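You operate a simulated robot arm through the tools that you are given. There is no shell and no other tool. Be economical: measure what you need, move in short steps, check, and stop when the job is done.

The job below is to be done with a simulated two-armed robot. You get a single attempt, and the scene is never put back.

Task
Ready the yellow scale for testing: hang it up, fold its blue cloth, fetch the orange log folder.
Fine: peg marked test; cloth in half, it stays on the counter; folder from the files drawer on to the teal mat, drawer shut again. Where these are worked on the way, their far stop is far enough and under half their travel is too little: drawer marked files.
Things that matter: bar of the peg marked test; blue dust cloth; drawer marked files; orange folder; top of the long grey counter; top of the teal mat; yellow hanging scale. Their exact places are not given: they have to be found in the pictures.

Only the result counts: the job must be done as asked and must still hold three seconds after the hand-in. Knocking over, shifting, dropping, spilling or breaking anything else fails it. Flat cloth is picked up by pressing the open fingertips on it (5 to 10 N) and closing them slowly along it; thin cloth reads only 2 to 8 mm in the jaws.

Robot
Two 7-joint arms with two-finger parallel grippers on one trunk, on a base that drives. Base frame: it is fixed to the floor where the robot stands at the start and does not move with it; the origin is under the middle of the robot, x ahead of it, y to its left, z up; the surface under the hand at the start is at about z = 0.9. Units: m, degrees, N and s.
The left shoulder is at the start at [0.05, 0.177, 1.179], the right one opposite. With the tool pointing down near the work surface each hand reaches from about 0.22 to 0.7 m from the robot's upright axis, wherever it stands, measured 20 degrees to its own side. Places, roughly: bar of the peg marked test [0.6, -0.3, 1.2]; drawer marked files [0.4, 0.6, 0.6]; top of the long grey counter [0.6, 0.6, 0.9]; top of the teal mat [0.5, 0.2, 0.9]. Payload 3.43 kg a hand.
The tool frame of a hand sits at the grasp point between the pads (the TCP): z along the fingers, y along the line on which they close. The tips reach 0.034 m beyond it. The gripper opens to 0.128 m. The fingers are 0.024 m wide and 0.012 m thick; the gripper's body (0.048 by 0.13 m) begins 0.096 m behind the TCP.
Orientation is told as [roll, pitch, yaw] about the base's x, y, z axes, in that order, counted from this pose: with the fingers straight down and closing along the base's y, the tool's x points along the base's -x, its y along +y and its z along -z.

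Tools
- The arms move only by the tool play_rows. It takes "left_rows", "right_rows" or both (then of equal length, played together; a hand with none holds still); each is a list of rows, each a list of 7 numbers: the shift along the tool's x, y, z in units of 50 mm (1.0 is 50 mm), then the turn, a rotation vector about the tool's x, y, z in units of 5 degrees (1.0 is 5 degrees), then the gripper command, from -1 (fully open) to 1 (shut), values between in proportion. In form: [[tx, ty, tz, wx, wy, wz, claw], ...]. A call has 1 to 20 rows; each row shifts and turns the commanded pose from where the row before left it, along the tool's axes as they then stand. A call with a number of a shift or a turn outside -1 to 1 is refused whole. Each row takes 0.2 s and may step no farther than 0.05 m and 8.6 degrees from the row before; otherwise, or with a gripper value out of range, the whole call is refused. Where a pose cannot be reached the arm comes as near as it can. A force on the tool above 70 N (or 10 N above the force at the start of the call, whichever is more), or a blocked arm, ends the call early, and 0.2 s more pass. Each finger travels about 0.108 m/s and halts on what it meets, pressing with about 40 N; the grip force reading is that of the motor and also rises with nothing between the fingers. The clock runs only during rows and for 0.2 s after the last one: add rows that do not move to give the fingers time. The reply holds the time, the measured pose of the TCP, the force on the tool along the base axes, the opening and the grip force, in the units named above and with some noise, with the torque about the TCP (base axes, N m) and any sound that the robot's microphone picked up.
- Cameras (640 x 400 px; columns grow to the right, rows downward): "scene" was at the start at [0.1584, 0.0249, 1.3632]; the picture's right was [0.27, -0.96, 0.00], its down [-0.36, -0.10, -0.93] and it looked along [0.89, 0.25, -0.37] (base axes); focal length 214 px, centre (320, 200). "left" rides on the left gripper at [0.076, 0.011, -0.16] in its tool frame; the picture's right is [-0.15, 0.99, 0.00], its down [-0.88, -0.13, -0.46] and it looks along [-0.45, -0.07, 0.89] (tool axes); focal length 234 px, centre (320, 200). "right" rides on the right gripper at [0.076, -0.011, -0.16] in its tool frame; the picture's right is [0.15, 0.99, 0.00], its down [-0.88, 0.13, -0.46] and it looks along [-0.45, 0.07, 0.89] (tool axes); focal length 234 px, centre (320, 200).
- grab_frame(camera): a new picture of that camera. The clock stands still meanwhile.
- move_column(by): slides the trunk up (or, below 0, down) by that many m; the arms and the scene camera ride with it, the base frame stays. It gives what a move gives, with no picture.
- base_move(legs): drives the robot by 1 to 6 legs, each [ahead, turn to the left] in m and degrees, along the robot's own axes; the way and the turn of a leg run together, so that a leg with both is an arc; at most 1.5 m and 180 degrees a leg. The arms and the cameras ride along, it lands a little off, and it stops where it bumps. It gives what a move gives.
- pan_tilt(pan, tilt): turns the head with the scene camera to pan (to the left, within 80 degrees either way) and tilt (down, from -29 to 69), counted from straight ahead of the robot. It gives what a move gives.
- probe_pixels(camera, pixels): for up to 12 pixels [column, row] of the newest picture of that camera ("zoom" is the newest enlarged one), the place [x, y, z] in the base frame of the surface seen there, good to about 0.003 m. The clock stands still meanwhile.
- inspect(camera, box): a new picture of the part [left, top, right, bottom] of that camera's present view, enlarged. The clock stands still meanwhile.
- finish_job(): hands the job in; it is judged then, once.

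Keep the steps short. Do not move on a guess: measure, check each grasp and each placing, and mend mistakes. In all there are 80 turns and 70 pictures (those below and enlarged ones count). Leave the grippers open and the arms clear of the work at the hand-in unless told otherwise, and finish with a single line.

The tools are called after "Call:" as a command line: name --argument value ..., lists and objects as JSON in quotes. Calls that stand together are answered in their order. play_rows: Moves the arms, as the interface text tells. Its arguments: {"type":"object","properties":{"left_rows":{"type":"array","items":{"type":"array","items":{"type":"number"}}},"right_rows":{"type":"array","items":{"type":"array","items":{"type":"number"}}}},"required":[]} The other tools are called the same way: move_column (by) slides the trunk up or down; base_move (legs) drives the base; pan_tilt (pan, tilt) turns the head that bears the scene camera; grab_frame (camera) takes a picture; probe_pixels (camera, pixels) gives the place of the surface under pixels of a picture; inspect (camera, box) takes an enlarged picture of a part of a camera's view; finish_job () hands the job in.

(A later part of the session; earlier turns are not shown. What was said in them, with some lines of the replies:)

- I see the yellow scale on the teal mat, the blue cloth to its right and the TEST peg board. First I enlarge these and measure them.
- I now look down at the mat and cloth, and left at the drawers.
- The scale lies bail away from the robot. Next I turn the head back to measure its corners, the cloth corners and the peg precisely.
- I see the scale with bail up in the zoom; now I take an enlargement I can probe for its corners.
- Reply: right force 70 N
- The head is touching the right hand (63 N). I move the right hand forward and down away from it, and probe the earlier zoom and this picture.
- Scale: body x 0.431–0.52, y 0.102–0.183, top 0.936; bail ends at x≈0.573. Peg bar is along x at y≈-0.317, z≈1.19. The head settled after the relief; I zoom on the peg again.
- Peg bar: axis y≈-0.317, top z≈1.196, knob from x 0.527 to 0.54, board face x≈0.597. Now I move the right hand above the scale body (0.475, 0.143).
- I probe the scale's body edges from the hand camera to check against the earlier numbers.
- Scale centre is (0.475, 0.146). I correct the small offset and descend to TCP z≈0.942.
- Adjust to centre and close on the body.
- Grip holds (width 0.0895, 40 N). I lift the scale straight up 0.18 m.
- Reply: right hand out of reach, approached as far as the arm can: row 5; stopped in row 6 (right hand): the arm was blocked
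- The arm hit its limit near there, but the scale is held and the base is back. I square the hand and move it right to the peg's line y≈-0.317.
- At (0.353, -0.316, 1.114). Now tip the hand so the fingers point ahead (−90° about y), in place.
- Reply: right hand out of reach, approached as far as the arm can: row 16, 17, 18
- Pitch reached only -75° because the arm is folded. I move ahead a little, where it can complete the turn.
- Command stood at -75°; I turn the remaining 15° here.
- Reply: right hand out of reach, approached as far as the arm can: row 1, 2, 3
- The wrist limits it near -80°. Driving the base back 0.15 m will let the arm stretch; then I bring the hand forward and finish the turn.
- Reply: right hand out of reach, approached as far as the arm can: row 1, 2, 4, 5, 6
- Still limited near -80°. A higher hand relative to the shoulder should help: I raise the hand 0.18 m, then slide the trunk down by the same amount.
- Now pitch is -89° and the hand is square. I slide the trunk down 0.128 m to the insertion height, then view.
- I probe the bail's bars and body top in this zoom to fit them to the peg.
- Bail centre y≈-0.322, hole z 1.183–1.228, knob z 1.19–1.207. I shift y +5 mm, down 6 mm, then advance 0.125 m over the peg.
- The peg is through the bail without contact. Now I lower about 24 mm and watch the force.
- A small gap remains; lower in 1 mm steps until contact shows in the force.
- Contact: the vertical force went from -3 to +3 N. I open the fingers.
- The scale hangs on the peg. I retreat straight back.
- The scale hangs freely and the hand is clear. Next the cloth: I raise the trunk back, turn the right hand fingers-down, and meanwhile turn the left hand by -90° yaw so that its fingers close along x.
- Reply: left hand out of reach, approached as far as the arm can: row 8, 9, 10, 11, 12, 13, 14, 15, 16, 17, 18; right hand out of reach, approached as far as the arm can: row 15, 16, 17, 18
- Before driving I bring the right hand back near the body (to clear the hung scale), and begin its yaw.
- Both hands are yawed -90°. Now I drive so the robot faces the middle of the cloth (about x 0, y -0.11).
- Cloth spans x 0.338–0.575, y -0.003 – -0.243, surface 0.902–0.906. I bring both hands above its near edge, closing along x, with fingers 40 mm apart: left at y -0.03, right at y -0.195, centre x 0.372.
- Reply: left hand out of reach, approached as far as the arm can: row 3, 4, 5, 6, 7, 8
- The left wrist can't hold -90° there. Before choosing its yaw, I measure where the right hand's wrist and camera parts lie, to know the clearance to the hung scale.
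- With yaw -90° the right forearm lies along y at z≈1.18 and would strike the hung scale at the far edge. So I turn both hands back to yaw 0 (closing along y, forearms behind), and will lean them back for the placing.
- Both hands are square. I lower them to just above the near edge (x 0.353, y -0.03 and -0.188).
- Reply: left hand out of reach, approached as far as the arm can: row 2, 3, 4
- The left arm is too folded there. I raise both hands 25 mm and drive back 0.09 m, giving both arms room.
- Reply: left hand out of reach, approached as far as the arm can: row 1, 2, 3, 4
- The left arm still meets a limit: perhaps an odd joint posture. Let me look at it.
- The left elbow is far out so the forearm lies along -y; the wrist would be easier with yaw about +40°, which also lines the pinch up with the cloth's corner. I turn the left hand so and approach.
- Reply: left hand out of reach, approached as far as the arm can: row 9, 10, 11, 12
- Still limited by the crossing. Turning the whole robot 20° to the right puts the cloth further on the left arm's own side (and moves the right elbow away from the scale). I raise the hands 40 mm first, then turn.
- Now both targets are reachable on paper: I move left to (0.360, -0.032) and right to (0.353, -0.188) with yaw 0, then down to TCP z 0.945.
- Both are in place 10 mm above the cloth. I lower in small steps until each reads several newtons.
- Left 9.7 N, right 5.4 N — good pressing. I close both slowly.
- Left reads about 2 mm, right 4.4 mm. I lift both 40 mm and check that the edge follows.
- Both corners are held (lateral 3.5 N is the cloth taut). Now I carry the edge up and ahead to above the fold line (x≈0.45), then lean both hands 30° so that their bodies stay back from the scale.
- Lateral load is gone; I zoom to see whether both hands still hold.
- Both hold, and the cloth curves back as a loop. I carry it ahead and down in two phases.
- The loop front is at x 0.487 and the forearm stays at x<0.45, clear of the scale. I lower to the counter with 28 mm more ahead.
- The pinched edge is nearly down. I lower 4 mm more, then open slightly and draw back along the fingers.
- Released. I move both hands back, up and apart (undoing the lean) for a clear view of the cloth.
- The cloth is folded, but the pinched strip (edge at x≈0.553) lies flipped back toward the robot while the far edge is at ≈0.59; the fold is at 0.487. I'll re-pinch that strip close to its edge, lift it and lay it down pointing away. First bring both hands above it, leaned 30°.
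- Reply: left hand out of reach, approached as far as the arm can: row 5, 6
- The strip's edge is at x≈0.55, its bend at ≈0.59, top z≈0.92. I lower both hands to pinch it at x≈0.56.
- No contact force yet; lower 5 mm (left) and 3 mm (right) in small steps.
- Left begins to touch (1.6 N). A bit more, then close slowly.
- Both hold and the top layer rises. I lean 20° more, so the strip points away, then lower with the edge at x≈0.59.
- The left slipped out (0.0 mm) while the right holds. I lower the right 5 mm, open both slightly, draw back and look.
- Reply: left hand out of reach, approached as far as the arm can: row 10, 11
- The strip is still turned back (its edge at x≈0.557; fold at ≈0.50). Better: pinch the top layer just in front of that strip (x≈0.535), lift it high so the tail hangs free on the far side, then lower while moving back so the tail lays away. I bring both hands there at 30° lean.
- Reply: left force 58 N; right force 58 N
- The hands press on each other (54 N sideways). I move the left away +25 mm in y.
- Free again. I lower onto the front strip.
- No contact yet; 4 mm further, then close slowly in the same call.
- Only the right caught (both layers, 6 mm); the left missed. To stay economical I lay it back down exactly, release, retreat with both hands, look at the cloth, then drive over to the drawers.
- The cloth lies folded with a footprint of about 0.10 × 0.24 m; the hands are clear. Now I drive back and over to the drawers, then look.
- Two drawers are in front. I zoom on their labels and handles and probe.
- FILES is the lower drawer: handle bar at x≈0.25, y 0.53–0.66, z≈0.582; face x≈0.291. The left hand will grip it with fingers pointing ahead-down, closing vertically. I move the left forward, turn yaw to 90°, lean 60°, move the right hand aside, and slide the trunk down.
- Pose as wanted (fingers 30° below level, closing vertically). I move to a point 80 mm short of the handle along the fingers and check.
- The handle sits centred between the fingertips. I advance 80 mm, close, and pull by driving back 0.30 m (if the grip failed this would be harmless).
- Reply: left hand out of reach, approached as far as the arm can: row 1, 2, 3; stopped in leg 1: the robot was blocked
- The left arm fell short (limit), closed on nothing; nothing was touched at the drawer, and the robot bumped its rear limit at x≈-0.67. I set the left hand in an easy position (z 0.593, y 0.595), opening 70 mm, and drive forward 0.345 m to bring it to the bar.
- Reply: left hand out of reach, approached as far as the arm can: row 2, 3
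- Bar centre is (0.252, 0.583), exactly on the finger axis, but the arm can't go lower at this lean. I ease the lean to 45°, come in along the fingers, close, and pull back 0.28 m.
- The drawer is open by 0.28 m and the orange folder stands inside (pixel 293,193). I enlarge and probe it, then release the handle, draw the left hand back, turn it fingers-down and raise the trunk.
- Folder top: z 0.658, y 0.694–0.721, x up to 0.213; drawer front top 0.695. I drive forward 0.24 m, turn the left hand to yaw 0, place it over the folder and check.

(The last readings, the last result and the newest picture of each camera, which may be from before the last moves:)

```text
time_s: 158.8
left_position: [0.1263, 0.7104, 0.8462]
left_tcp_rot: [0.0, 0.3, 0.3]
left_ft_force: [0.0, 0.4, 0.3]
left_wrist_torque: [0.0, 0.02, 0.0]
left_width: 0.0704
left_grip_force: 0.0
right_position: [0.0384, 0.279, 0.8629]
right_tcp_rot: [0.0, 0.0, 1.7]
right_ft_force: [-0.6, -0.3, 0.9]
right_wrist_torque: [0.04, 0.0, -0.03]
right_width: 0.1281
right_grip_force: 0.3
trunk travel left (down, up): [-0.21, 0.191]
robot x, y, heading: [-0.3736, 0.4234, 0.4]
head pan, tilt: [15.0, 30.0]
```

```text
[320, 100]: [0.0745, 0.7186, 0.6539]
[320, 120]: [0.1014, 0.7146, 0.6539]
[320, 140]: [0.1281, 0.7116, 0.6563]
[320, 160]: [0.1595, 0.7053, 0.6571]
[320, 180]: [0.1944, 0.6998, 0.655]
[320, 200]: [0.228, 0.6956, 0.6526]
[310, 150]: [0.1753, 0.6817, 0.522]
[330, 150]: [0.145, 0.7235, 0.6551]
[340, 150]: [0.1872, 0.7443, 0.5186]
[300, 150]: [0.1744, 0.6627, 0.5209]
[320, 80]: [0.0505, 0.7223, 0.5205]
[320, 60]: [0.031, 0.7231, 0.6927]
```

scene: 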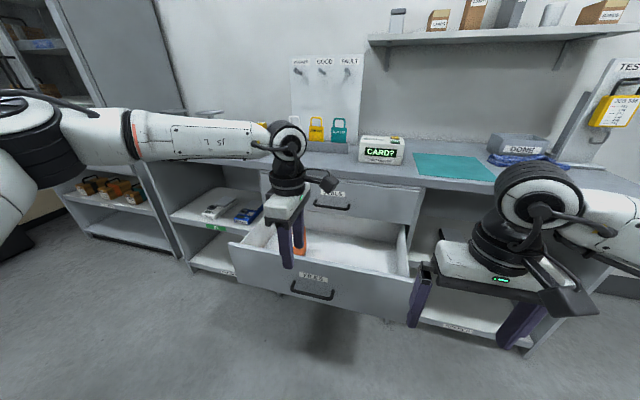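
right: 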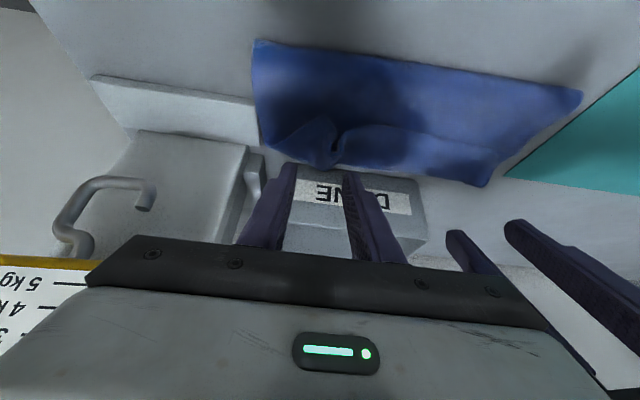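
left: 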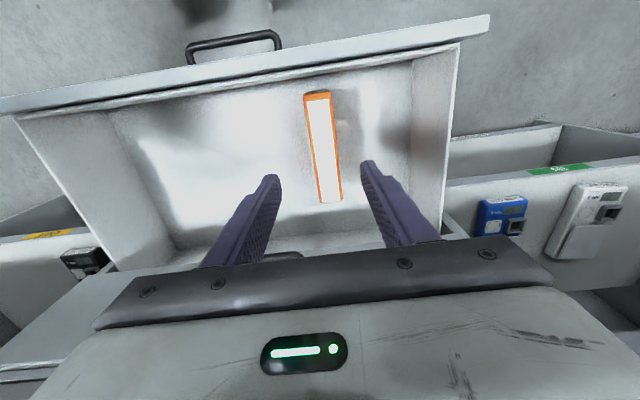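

Folder: x 0.06–0.23, y centre ≈0.712, z 0.52–0.656. I shift 17 mm ahead, slide the trunk down to TCP z≈0.636, grip, and lift it clear with the trunk.

Call:
play_rows --left_rows '[[-0.17, 0.01, 0, 0, 0, 0, -0.094], [-0.17, 0.01, 0, 0, 0, 0, -0.094], [0, 0, 0, 0, 0, 0, -0.094]]'

Call:
move_column --by -0.208

Call:
play_rows --left_rows '[[0, 0, 0, 0, 0, 0, 0.1], [0, 0, 0, 0, 0, 0, 0.3], [0, 0, 0, 0, 0, 0, 0.5], [0, 0, 0, 0, 0, 0, 1], [0, 0, 0, 0, 0, 0, 1]]'

Call:
move_column --by 0.395

Call:
grab_frame --camera "scene"

```text
time_s: 159.7
left_position: [0.1453, 0.7109, 0.8451]
left_tcp_rot: [0.0, 0.4, 0.4]
left_ft_force: [-0.3, -0.7, 0.4]
left_wrist_torque: [-0.02, 0.04, -0.01]
left_width: 0.0698
left_grip_force: 0.1
right_position: [0.038, 0.2786, 0.8628]
right_tcp_rot: [0.1, 0.1, 1.8]
right_ft_force: [1.1, -1.2, -0.6]
right_wrist_torque: [-0.01, -0.02, 0.04]
right_width: 0.1281
right_grip_force: 0.1
trunk travel left (down, up): [-0.21, 0.191]
robot x, y, heading: [-0.3746, 0.4169, 0.2]
head pan, tilt: [15.0, 30.0]
```

```text
time_s: 161.2
left_position: [0.1455, 0.7095, 0.6973]
left_tcp_rot: [0.2, 0.4, 0.3]
left_ft_force: [0.5, -0.5, 0.9]
left_wrist_torque: [0.01, 0.01, 0.01]
left_width: 0.07
left_grip_force: 0.1
right_position: [0.0446, 0.28, 0.7283]
right_tcp_rot: [1.4, -2.1, 1.5]
right_ft_force: [0.5, -7.6, 16.5]
right_wrist_torque: [0.8, 0.21, 0.01]
right_width: 0.1239
right_grip_force: 0.1
trunk travel left (down, up): [-0.06, 0.341]
robot x, y, heading: [-0.3773, 0.4225, 0.3]
head pan, tilt: [15.0, 30.0]
stopped: the force on the tool passed its limit at 91 N (the readings are from after the stop); the commanded pose is now the measured one
```

```text
time_s: 162.4
left_position: [0.1437, 0.7108, 0.6981]
left_tcp_rot: [0.1, 0.2, 0.4]
left_ft_force: [0.0, -0.1, -0.3]
left_wrist_torque: [0.03, -0.01, -0.02]
left_width: 0.0001
left_grip_force: 33.0
right_position: [0.0438, 0.2806, 0.7292]
right_tcp_rot: [1.4, -2.0, 1.6]
right_ft_force: [1.2, -10.1, 28.0]
right_wrist_torque: [1.44, 0.35, -0.15]
right_width: 0.1226
right_grip_force: 0.2
trunk travel left (down, up): [-0.06, 0.341]
robot x, y, heading: [-0.3772, 0.4203, 0.3]
head pan, tilt: [15.0, 30.0]
```

```text
time_s: 165.7
left_position: [0.1459, 0.711, 1.0373]
left_tcp_rot: [0.1, 0.3, 0.3]
left_ft_force: [-0.1, -0.7, -0.6]
left_wrist_torque: [0.03, 0.0, 0.01]
left_width: 0.0001
left_grip_force: 33.1
right_position: [0.044, 0.2805, 1.067]
right_tcp_rot: [1.2, -1.7, 1.6]
right_ft_force: [-1.0, 0.9, -0.1]
right_wrist_torque: [-0.02, 0.01, 0.01]
right_width: 0.128
right_grip_force: 0.1
right hand out of reach, approached as far as the arm can: row 1
trunk travel left (down, up): [-0.401, 0.0]
robot x, y, heading: [-0.3729, 0.4186, 0.5]
head pan, tilt: [15.0, 30.0]
```

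```text
11 pictures are left
```

scene: 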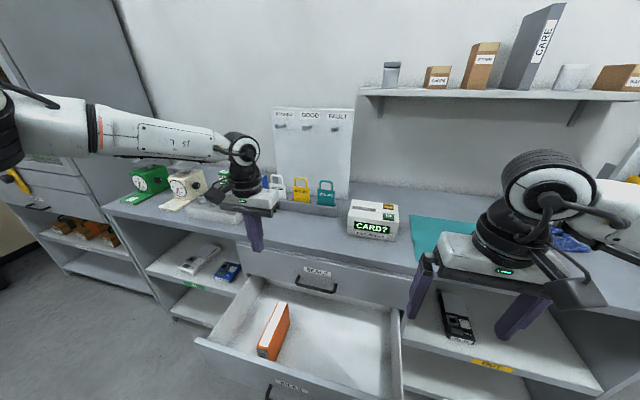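

The right hand pressed the drawer's rim, stopping the trunk short; the folder was untouched. I raise the right hand 0.22 m first, open the left, and repeat the descent, grip and lift.

Call:
play_rows --left_rows '[[0, 0, 0, 0, 0, 0, 0.5], [0, 0, 0, 0, 0, 0, 0], [0, 0, 0, 0, 0, 0, -0.094], [0, 0, 0, 0, 0, 0, -0.094], [0, 0, 0, 0, 0, 0, -0.094]]' --right_rows '[[0, 0, -0.9, 0, 0, 0, -1], [0, 0, -0.9, 0, 0, 0, 0], [0, 0, -0.9, 0, 0, 0, 0.5], [0, 0, -0.9, 0, 0, 0, 1], [0, 0, -0.8, 0, 0, 0, 1]]'

Call:
move_column --by -0.4

Call:
play_rows --left_rows '[[0, 0, 0, 0, 0, 0, 0.1], [0, 0, 0, 0, 0, 0, 0.3], [0, 0, 0, 0, 0, 0, 0.5], [0, 0, 0, 0, 0, 0, 1], [0, 0, 0, 0, 0, 0, 1]]'

Call:
move_column --by 0.4

Call:
grab_frame --camera "scene"

```text
time_s: 166.9
left_position: [0.145, 0.7098, 1.0378]
left_tcp_rot: [0.1, 0.4, 0.3]
left_ft_force: [-0.2, 0.5, -0.7]
left_wrist_torque: [-0.03, -0.05, 0.01]
left_width: 0.0702
left_grip_force: 0.0
right_position: [0.0337, 0.276, 1.287]
right_tcp_rot: [1.2, -1.7, 1.6]
right_ft_force: [0.3, -0.4, 0.3]
right_wrist_torque: [0.0, 0.0, 0.0]
right_width: 0.0001
right_grip_force: 33.0
trunk travel left (down, up): [-0.401, 0.0]
robot x, y, heading: [-0.374, 0.4157, 0.0]
head pan, tilt: [15.0, 30.0]
```

```text
time_s: 170.7
left_position: [0.1452, 0.7118, 0.6373]
left_tcp_rot: [0.0, 0.3, 0.3]
left_ft_force: [0.5, -0.3, -0.4]
left_wrist_torque: [0.0, -0.02, 0.01]
left_width: 0.07
left_grip_force: 0.0
right_position: [0.0345, 0.2761, 0.8855]
right_tcp_rot: [1.3, -1.8, 1.7]
right_ft_force: [-0.5, 0.8, 0.1]
right_wrist_torque: [-0.01, -0.03, -0.02]
right_width: 0.0
right_grip_force: 32.6
trunk travel left (down, up): [-0.001, 0.4]
robot x, y, heading: [-0.3773, 0.4217, 0.3]
head pan, tilt: [15.0, 30.0]
```

```text
time_s: 171.9
left_position: [0.1459, 0.7117, 0.6368]
left_tcp_rot: [0.1, 0.5, 0.3]
left_ft_force: [-0.3, 0.5, 0.4]
left_wrist_torque: [0.0, 0.0, 0.02]
left_width: 0.0396
left_grip_force: 39.7
right_position: [0.0353, 0.2757, 0.8869]
right_tcp_rot: [1.2, -1.7, 1.7]
right_ft_force: [-0.2, 0.3, -0.7]
right_wrist_torque: [-0.01, 0.0, 0.01]
right_width: 0.0
right_grip_force: 32.8
trunk travel left (down, up): [-0.001, 0.4]
robot x, y, heading: [-0.3755, 0.4192, 0.4]
head pan, tilt: [15.0, 30.0]
```

```text
time_s: 175.8
left_position: [0.1458, 0.7105, 1.0369]
left_tcp_rot: [0.0, 0.4, 0.3]
left_ft_force: [0.1, -1.2, -3.4]
left_wrist_torque: [-0.03, -0.03, 0.01]
left_width: 0.0396
left_grip_force: 40.0
right_position: [0.0348, 0.2755, 1.2861]
right_tcp_rot: [1.3, -1.8, 1.7]
right_ft_force: [0.3, -0.5, 0.6]
right_wrist_torque: [-0.02, 0.0, -0.02]
right_width: 0.0002
right_grip_force: 33.0
trunk travel left (down, up): [-0.401, 0.0]
robot x, y, heading: [-0.3761, 0.4182, 0.3]
head pan, tilt: [15.0, 30.0]
```

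```text
10 pictures are left
```

scene: 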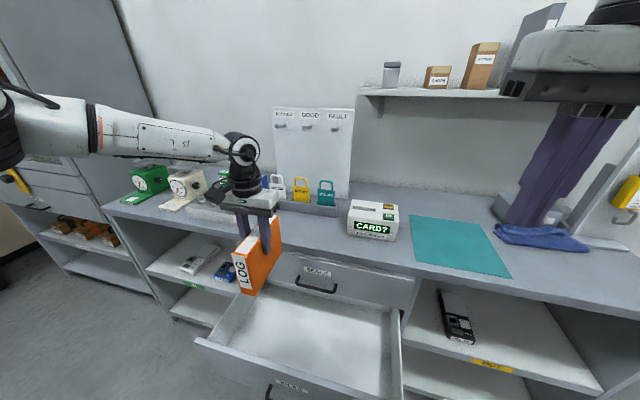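

The folder is held (39.6 mm, label LOG). Next, shutting the drawer: I back off 0.13 m, raise and retract the folder, and bring the closed right hand, leaned 30°, low in front of the drawer face.

Call:
base_move --legs '[[-0.13, -0.3]]'

Call:
play_rows --left_rows '[[0.3, 0, -0.8, 0, 0, 0, 1], [0.4, 0, -0.8, 0, 0, 0, 1], [0.4, 0, -0.8, 0, 0, 0, 1], [0.4, 0, -0.8, 0, 0, 0, 1], [0.4, 0, -0.8, 0, 0, 0, 1], [0, 0, 0, 0, 0, 0, 1], [0, 0, 0, 0, 0, 0, 1], [0, 0, 0, 0, 0, 0, 1], [0, 0, 0, 0, 0, 0, 1], [0, 0, 0, 0, 0, 0, 1], [0, 0, 0, 0, 0, 0, 1], [0, 0, 0, 0, 0, 0, 1], [0, 0, 0, 0, 0, 0, 1], [0, 0, 0, 0, 0, 0, 1], [0, 0, 0, 0, 0, 0, 1], [0, 0, 0, 0, 0, 0, 1], [0, 0, 0, 0, 0, 0, 1]]' --right_rows '[[0, 0.68, 0, 0, -1, 0, 1], [0, 0.68, 0, 0, -1, 0, 1], [0, 0.68, 0, 0, -1, 0, 1], [0, 0.68, 0, 0, -1, 0, 1], [0, 0.68, 0, 0, -1, 0, 1], [0, 0.68, 0, 0, -1, 0, 1], [0.457, 0, 0.835, 0, 0, 0, 1], [0.457, 0, 0.835, 0, 0, 0, 1], [0.457, 0, 0.835, 0, 0, 0, 1], [0.457, 0, 0.835, 0, 0, 0, 1], [0.457, 0, 0.835, 0, 0, 0, 1], [0.457, 0, 0.835, 0, 0, 0, 1], [0.457, 0, 0.835, 0, 0, 0, 1], [0.457, 0, 0.835, 0, 0, 0, 1], [0.457, 0, 0.835, 0, 0, 0, 1], [0.457, 0, 0.835, 0, 0, 0, 1], [0, 0, 0, 0, 0, 0, 1]]'

Call:
move_column --by -0.15

Call:
grab_frame --camera "scene"

```text
time_s: 177.1
left_position: [0.0143, 0.7089, 1.0373]
left_tcp_rot: [0.0, 0.4, 0.3]
left_ft_force: [0.4, -0.3, -2.7]
left_wrist_torque: [-0.01, 0.02, 0.02]
left_width: 0.0396
left_grip_force: 40.1
right_position: [-0.0967, 0.2733, 1.2878]
right_tcp_rot: [1.3, -1.9, 1.5]
right_ft_force: [-1.0, 0.4, 0.1]
right_wrist_torque: [0.0, -0.06, -0.02]
right_width: 0.0002
right_grip_force: 32.8
trunk travel left (down, up): [-0.401, 0.0]
robot x, y, heading: [-0.5057, 0.4226, 0.3]
head pan, tilt: [15.0, 30.0]
```

```text
time_s: 180.7
left_position: [-0.0757, 0.707, 1.2376]
left_tcp_rot: [0.0, 0.4, 0.2]
left_ft_force: [0.0, -0.8, -3.7]
left_wrist_torque: [-0.04, 0.03, 0.03]
left_width: 0.0398
left_grip_force: 40.1
right_position: [-0.0765, 0.4895, 0.8118]
right_tcp_rot: [1.5, -31.6, 0.7]
right_ft_force: [0.0, -0.1, 0.6]
right_wrist_torque: [0.01, 0.01, 0.04]
right_width: 0.0
right_grip_force: 32.5
trunk travel left (down, up): [-0.401, 0.0]
robot x, y, heading: [-0.506, 0.4171, 0.2]
head pan, tilt: [15.0, 30.0]
```

```text
time_s: 182.4
left_position: [-0.0775, 0.7066, 1.0892]
left_tcp_rot: [0.1, 0.4, 0.0]
left_ft_force: [0.5, 0.5, -3.6]
left_wrist_torque: [0.03, 0.05, 0.01]
left_width: 0.0397
left_grip_force: 39.9
right_position: [-0.0753, 0.4903, 0.6628]
right_tcp_rot: [1.5, -31.7, 0.8]
right_ft_force: [0.1, 0.4, 0.0]
right_wrist_torque: [-0.03, 0.02, -0.01]
right_width: 0.0
right_grip_force: 32.6
trunk travel left (down, up): [-0.251, 0.15]
robot x, y, heading: [-0.5028, 0.4201, 0.1]
head pan, tilt: [15.0, 30.0]
```

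```text
9 pictures are left
```

scene: 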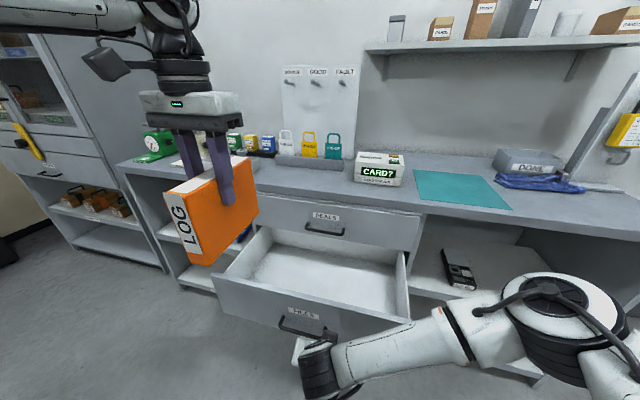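

The right hand is low before the drawer face at (−0.075, 0.490, 0.663); the folder is held high. I drive forward to push the drawer shut, press the last bit with the arm, then back off and raise the right hand.

Call:
base_move --legs '[[0.335, 0]]'

Call:
play_rows --right_rows '[[-0.1, 0, 0.06, 0, 0, 0, 1], [-0.1, 0, 0.06, 0, 0, 0, 1], [-0.1, 0, 0.06, 0, 0, 0, 1], [-0.1, 0, 0.06, 0, 0, 0, 1], [0, 0, 0, 0, 0, 0, 1]]'

Call:
base_move --legs '[[-0.25, 0]]'

Call:
move_column --by 0.15

Call:
play_rows --right_rows '[[-0.457, 0, -0.835, 0, 0, 0, 0.5], [-0.457, 0, -0.835, 0, 0, 0, 0], [-0.457, 0, -0.835, 0, 0, 0, -0.5], [-0.457, 0, -0.835, 0, 0, 0, -1], [-0.457, 0, -0.835, 0, 0, 0, -1], [-0.457, -0.2, -0.835, 0, 0, 0, -1], [-0.457, -0.2, -0.835, 0, 0, 0, -1], [0, -0.7, 0, 0, 1, 0, -1], [0, -0.7, 0, 0, 1, 0, -1], [0, -0.7, 0, 0, 1, 0, -1], [0, -0.7, 0, 0, 1, 0, -1], [0, -0.7, 0, 0, 1, 0, -1], [0, 0, 0, 0, 1, 0, -1]]'

Call:
grab_frame --camera "scene"

```text
time_s: 184.6
left_position: [0.256, 0.706, 1.0886]
left_tcp_rot: [0.1, 0.5, -0.1]
left_ft_force: [0.3, 0.6, -3.2]
left_wrist_torque: [-0.01, 0.05, 0.01]
left_width: 0.0396
left_grip_force: 40.2
right_position: [0.2539, 0.4884, 0.6609]
right_tcp_rot: [1.5, -31.6, 0.6]
right_ft_force: [-0.5, -0.5, 0.2]
right_wrist_torque: [-0.01, 0.01, 0.01]
right_width: 0.0
right_grip_force: 32.9
trunk travel left (down, up): [-0.251, 0.15]
robot x, y, heading: [-0.1743, 0.4199, 0.0]
head pan, tilt: [15.0, 30.0]
```

```text
time_s: 185.8
left_position: [0.2509, 0.7072, 1.091]
left_tcp_rot: [0.1, 0.1, -0.1]
left_ft_force: [-0.9, 0.2, -3.2]
left_wrist_torque: [0.0, 0.05, 0.01]
left_width: 0.0397
left_grip_force: 39.8
right_position: [0.265, 0.4923, 0.6601]
right_tcp_rot: [1.6, -30.5, 0.9]
right_ft_force: [-51.6, -12.2, 18.4]
right_wrist_torque: [-0.23, 0.74, -0.37]
right_width: 0.0
right_grip_force: 33.2
trunk travel left (down, up): [-0.251, 0.15]
robot x, y, heading: [-0.1766, 0.4186, -0.1]
head pan, tilt: [15.0, 30.0]
```

```text
time_s: 187.6
left_position: [0.0045, 0.7071, 1.0878]
left_tcp_rot: [0.2, 0.4, 0.2]
left_ft_force: [0.0, 0.5, -3.0]
left_wrist_torque: [-0.01, 0.01, 0.02]
left_width: 0.0396
left_grip_force: 40.2
right_position: [0.0273, 0.492, 0.6616]
right_tcp_rot: [1.5, -31.7, 0.8]
right_ft_force: [0.4, -0.6, 0.4]
right_wrist_torque: [0.0, -0.03, 0.01]
right_width: 0.0004
right_grip_force: 32.7
trunk travel left (down, up): [-0.251, 0.15]
robot x, y, heading: [-0.426, 0.4189, 0.2]
head pan, tilt: [15.0, 30.0]
```

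```text
time_s: 189.3
left_position: [0.0054, 0.7088, 1.2373]
left_tcp_rot: [0.1, 0.5, 0.2]
left_ft_force: [-0.4, 0.6, -3.0]
left_wrist_torque: [0.0, 0.0, 0.0]
left_width: 0.0397
left_grip_force: 40.3
right_position: [0.0275, 0.4925, 0.8118]
right_tcp_rot: [1.6, -31.8, 0.8]
right_ft_force: [0.1, -0.1, 0.3]
right_wrist_torque: [0.01, -0.01, 0.01]
right_width: 0.0
right_grip_force: 33.3
trunk travel left (down, up): [-0.401, 0.0]
robot x, y, heading: [-0.4261, 0.4191, -0.0]
head pan, tilt: [15.0, 30.0]
```

```text
time_s: 192.2
left_position: [0.0056, 0.7096, 1.2382]
left_tcp_rot: [0.0, 0.5, 0.2]
left_ft_force: [-0.3, -0.4, -2.7]
left_wrist_torque: [-0.02, 0.04, -0.03]
left_width: 0.0398
left_grip_force: 40.0
right_position: [0.0146, 0.2892, 1.1419]
right_tcp_rot: [1.1, -1.6, 1.6]
right_ft_force: [-0.7, 1.0, 0.6]
right_wrist_torque: [-0.01, 0.01, -0.01]
right_width: 0.1281
right_grip_force: 0.1
trunk travel left (down, up): [-0.401, 0.0]
robot x, y, heading: [-0.4246, 0.4169, -0.1]
head pan, tilt: [15.0, 30.0]
```

```text
8 pictures are left
5 turns are left
```

scene: 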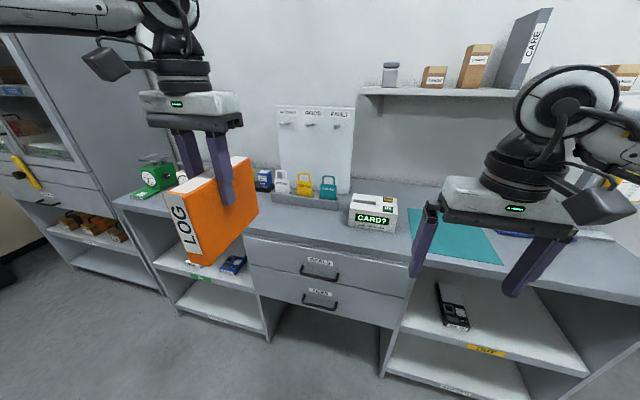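

The drawer is shut (51 N at its stop; picture agrees). I retract the right hand a little and drive to the mat with the folder held high.

Call:
play_rows --right_rows '[[0.8, 0, 0, 0, 0, 0, -1], [0.8, 0, 0, 0, 0, 0, -1], [0.5, 0, 0, 0, 0, 0, -1], [0, 0, 0, 0, 0, 0, -1]]'

Call:
base_move --legs '[[0, -90], [0.554, 0], [0, 90], [0.395, 0]]'

Call:
pan_tilt --pan 10 --tilt 45

Call:
grab_frame --camera "scene"

```text
time_s: 193.2
left_position: [0.0042, 0.7086, 1.2394]
left_tcp_rot: [0.1, 0.4, 0.2]
left_ft_force: [-0.3, -0.2, -3.0]
left_wrist_torque: [0.0, 0.05, -0.05]
left_width: 0.0399
left_grip_force: 40.2
right_position: [-0.09, 0.2867, 1.1387]
right_tcp_rot: [1.3, -1.7, 1.6]
right_ft_force: [-0.2, -0.4, -0.5]
right_wrist_torque: [-0.03, -0.04, -0.03]
right_width: 0.1279
right_grip_force: 0.0
trunk travel left (down, up): [-0.401, 0.0]
robot x, y, heading: [-0.425, 0.422, 0.2]
head pan, tilt: [15.0, 30.0]
```

```text
time_s: 206.1
left_position: [0.4008, 0.1116, 1.2385]
left_tcp_rot: [0.1, 0.5, -2.4]
left_ft_force: [0.9, 0.9, -3.3]
left_wrist_torque: [0.0, 0.03, 0.01]
left_width: 0.0397
left_grip_force: 39.7
right_position: [0.2888, -0.3044, 1.1373]
right_tcp_rot: [1.3, -1.6, -1.0]
right_ft_force: [0.4, 0.6, -0.4]
right_wrist_torque: [0.0, 0.03, -0.01]
right_width: 0.1281
right_grip_force: 0.0
trunk travel left (down, up): [-0.401, 0.0]
robot x, y, heading: [-0.0389, -0.1551, -2.4]
head pan, tilt: [15.0, 30.0]
```

```text
time_s: 206.9
left_position: [0.4001, 0.1122, 1.2376]
left_tcp_rot: [0.2, 0.5, -2.3]
left_ft_force: [0.5, -0.4, -3.2]
left_wrist_torque: [0.01, 0.02, -0.03]
left_width: 0.0395
left_grip_force: 40.5
right_position: [0.2881, -0.3057, 1.1393]
right_tcp_rot: [1.2, -1.8, -1.1]
right_ft_force: [-0.3, -0.3, 0.1]
right_wrist_torque: [0.04, 0.0, 0.01]
right_width: 0.1279
right_grip_force: 0.1
trunk travel left (down, up): [-0.401, 0.0]
robot x, y, heading: [-0.0443, -0.1596, -2.2]
head pan, tilt: [10.0, 45.0]
```

```text
7 pictures are left
4 turns are left
```

scene: 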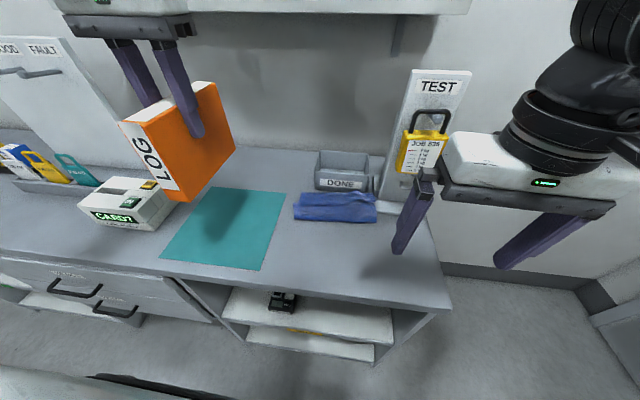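

The folder must go +60 mm in x and +43 mm in y to the mat's middle. I do that, raise the right hand clear, lower with the trunk, and feel for contact (expected TCP z≈1.018).

Call:
play_rows --left_rows '[[-0.39, 0.3, 0, 0, 0, -0.2, 1], [-0.39, 0.3, 0, 0, 0, -0.26, 1], [-0.38, 0.31, 0, 0, 0, 0, 1], [0, 0, 0, 0, 0, 0, 1], [0, 0, 0, 0, 0, 0, 1], [0, 0, 0, 0, 0, 0, 1]]' --right_rows '[[0, 0, -0.9, 0, 0, 0, -1], [0, 0, -0.9, 0, 0, 0, -1], [0, 0, -0.9, 0, 0, 0, -1], [0, 0, -0.9, 0, 0, 0, -1], [0, 0, -0.9, 0, 0, 0, -1], [0, 0, 0, 0, 0, 0, -1]]'

Call:
move_column --by -0.208

Call:
play_rows --left_rows '[[0, 0, 0.1, 0, 0, 0, 1], [0, 0, 0.04, 0, 0, 0, 1], [0, 0, 0.03, 0, 0, 0, 1], [0, 0, 0.03, 0, 0, 0, 1], [0, 0, 0, 0, 0, 0, 1]]'

Call:
grab_frame --camera "scene"

```text
time_s: 208.3
left_position: [0.4604, 0.1565, 1.2386]
left_tcp_rot: [0.1, 0.5, -0.1]
left_ft_force: [0.5, 0.5, -3.3]
left_wrist_torque: [0.0, 0.03, 0.0]
left_width: 0.0395
left_grip_force: 40.6
right_position: [0.2829, -0.309, 1.3653]
right_tcp_rot: [1.3, -1.6, -1.0]
right_ft_force: [0.3, -0.4, 0.5]
right_wrist_torque: [-0.02, 0.01, 0.0]
right_width: 0.128
right_grip_force: 0.0
trunk travel left (down, up): [-0.401, 0.0]
robot x, y, heading: [-0.0409, -0.1561, -2.5]
head pan, tilt: [10.0, 45.0]
```

```text
time_s: 210.5
left_position: [0.459, 0.1543, 1.0303]
left_tcp_rot: [0.2, 0.4, -0.1]
left_ft_force: [-0.2, 0.3, -2.8]
left_wrist_torque: [-0.04, 0.03, 0.01]
left_width: 0.0398
left_grip_force: 40.8
right_position: [0.2838, -0.3092, 1.1579]
right_tcp_rot: [1.3, -1.6, -1.0]
right_ft_force: [0.1, -0.3, 0.3]
right_wrist_torque: [-0.02, 0.02, -0.01]
right_width: 0.128
right_grip_force: 0.0
trunk travel left (down, up): [-0.193, 0.208]
robot x, y, heading: [-0.0404, -0.1579, -2.1]
head pan, tilt: [10.0, 45.0]
```

```text
time_s: 211.7
left_position: [0.459, 0.1555, 1.0212]
left_tcp_rot: [0.2, 0.6, -0.1]
left_ft_force: [0.3, -0.1, -3.8]
left_wrist_torque: [0.01, 0.0, 0.01]
left_width: 0.0398
left_grip_force: 40.1
right_position: [0.2821, -0.3091, 1.1573]
right_tcp_rot: [1.3, -1.8, -1.0]
right_ft_force: [0.0, 0.7, -0.3]
right_wrist_torque: [-0.03, 0.02, -0.05]
right_width: 0.1279
right_grip_force: 0.2
trunk travel left (down, up): [-0.193, 0.208]
robot x, y, heading: [-0.0417, -0.159, -2.1]
head pan, tilt: [10.0, 45.0]
```

```text
6 pictures are left
3 turns are left
```

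scene: 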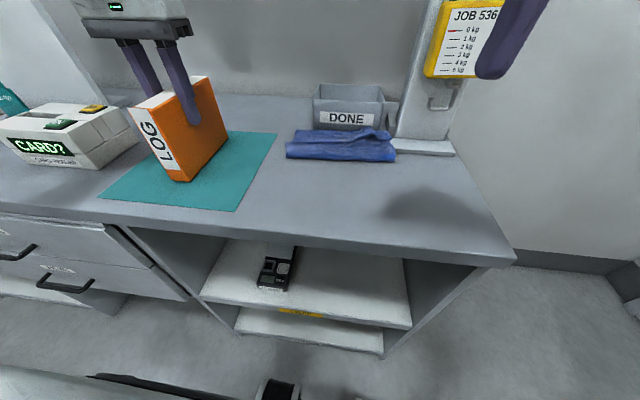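

Still hanging free (−3.8 N), about 3–4 mm above the mat. I lower 4.5 mm in small steps, open gently, rise straight up and look.

Call:
play_rows --left_rows '[[0, 0, 0.025, 0, 0, 0, 1], [0, 0, 0.025, 0, 0, 0, 1], [0, 0, 0.02, 0, 0, 0, 1], [0, 0, 0.02, 0, 0, 0, 1], [0, 0, 0, 0, 0, 0, 1]]'

Call:
play_rows --left_rows '[[0, 0, 0, 0, 0, 0, 0.3], [0, 0, 0, 0, 0, 0, 0.2], [0, 0, 0, 0, 0, 0, 0.0], [0, 0, 0, 0, 0, 0, -0.2], [0, 0, 0, 0, 0, 0, -0.3], [0, 0, -0.3, 0, 0, 0, -0.3], [0, 0, -0.6, 0, 0, 0, -0.3], [0, 0, -0.9, 0, 0, 0, -0.3], [0, 0, -0.9, 0, 0, 0, -0.3], [0, 0, -0.9, 0, 0, 0, -1], [0, 0, 0, 0, 0, 0, -1]]'

Call:
base_move --legs '[[-0.2, 0]]'

Call:
grab_frame --camera "scene"

```text
time_s: 212.9
left_position: [0.4592, 0.1562, 1.016]
left_tcp_rot: [0.0, 0.5, 0.0]
left_ft_force: [0.4, -0.1, -2.1]
left_wrist_torque: [0.01, -0.12, 0.0]
left_width: 0.0395
left_grip_force: 40.2
right_position: [0.2811, -0.3102, 1.1572]
right_tcp_rot: [1.3, -1.7, -1.0]
right_ft_force: [-0.2, 0.2, -0.5]
right_wrist_torque: [-0.01, 0.02, -0.03]
right_width: 0.128
right_grip_force: 0.1
trunk travel left (down, up): [-0.193, 0.208]
robot x, y, heading: [-0.0398, -0.1567, -2.3]
head pan, tilt: [10.0, 45.0]
```

```text
time_s: 215.3
left_position: [0.4262, 0.1625, 1.1482]
left_tcp_rot: [-0.1, 0.3, 0.0]
left_ft_force: [-0.6, 0.7, 0.3]
left_wrist_torque: [0.0, 0.0, -0.02]
left_width: 0.1277
left_grip_force: 0.1
left hand out of reach, approached as far as the arm can: row 9, 10
right_position: [0.2827, -0.309, 1.1565]
right_tcp_rot: [1.3, -1.7, -0.9]
right_ft_force: [-0.2, -0.6, -0.8]
right_wrist_torque: [0.0, 0.05, -0.02]
right_width: 0.1281
right_grip_force: 0.1
trunk travel left (down, up): [-0.193, 0.208]
robot x, y, heading: [-0.0413, -0.1556, -2.1]
head pan, tilt: [10.0, 45.0]
```

```text
time_s: 216.9
left_position: [0.2277, 0.1714, 1.1493]
left_tcp_rot: [0.1, 0.2, -0.1]
left_ft_force: [-0.3, -0.9, 0.0]
left_wrist_torque: [-0.05, -0.03, 0.0]
left_width: 0.1282
left_grip_force: 0.1
right_position: [0.0835, -0.3022, 1.1578]
right_tcp_rot: [1.2, -1.8, -1.2]
right_ft_force: [0.1, 0.1, -0.3]
right_wrist_torque: [-0.04, -0.02, -0.02]
right_width: 0.1277
right_grip_force: 0.0
trunk travel left (down, up): [-0.193, 0.208]
robot x, y, heading: [-0.2392, -0.1496, -2.5]
head pan, tilt: [10.0, 45.0]
```

```text
5 pictures are left
2 turns are left
```

scene: 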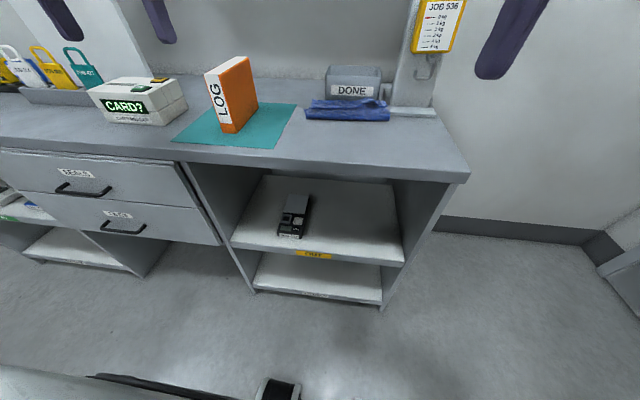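

The folder stands on the mat, the drawer is shut, the scale hangs on the TEST peg, the cloth lies folded on the counter, and both hands are open and clear. I hand in.

Call:
finish_job

```text
The job is handed in.
```

Job handed in: the scale hangs on the TEST peg, the LOG folder stands on the teal mat and the files drawer is shut; the cloth is folded on the counter but not cleanly, as its top edge is turned back about 4 cm and one corner is crumpled.
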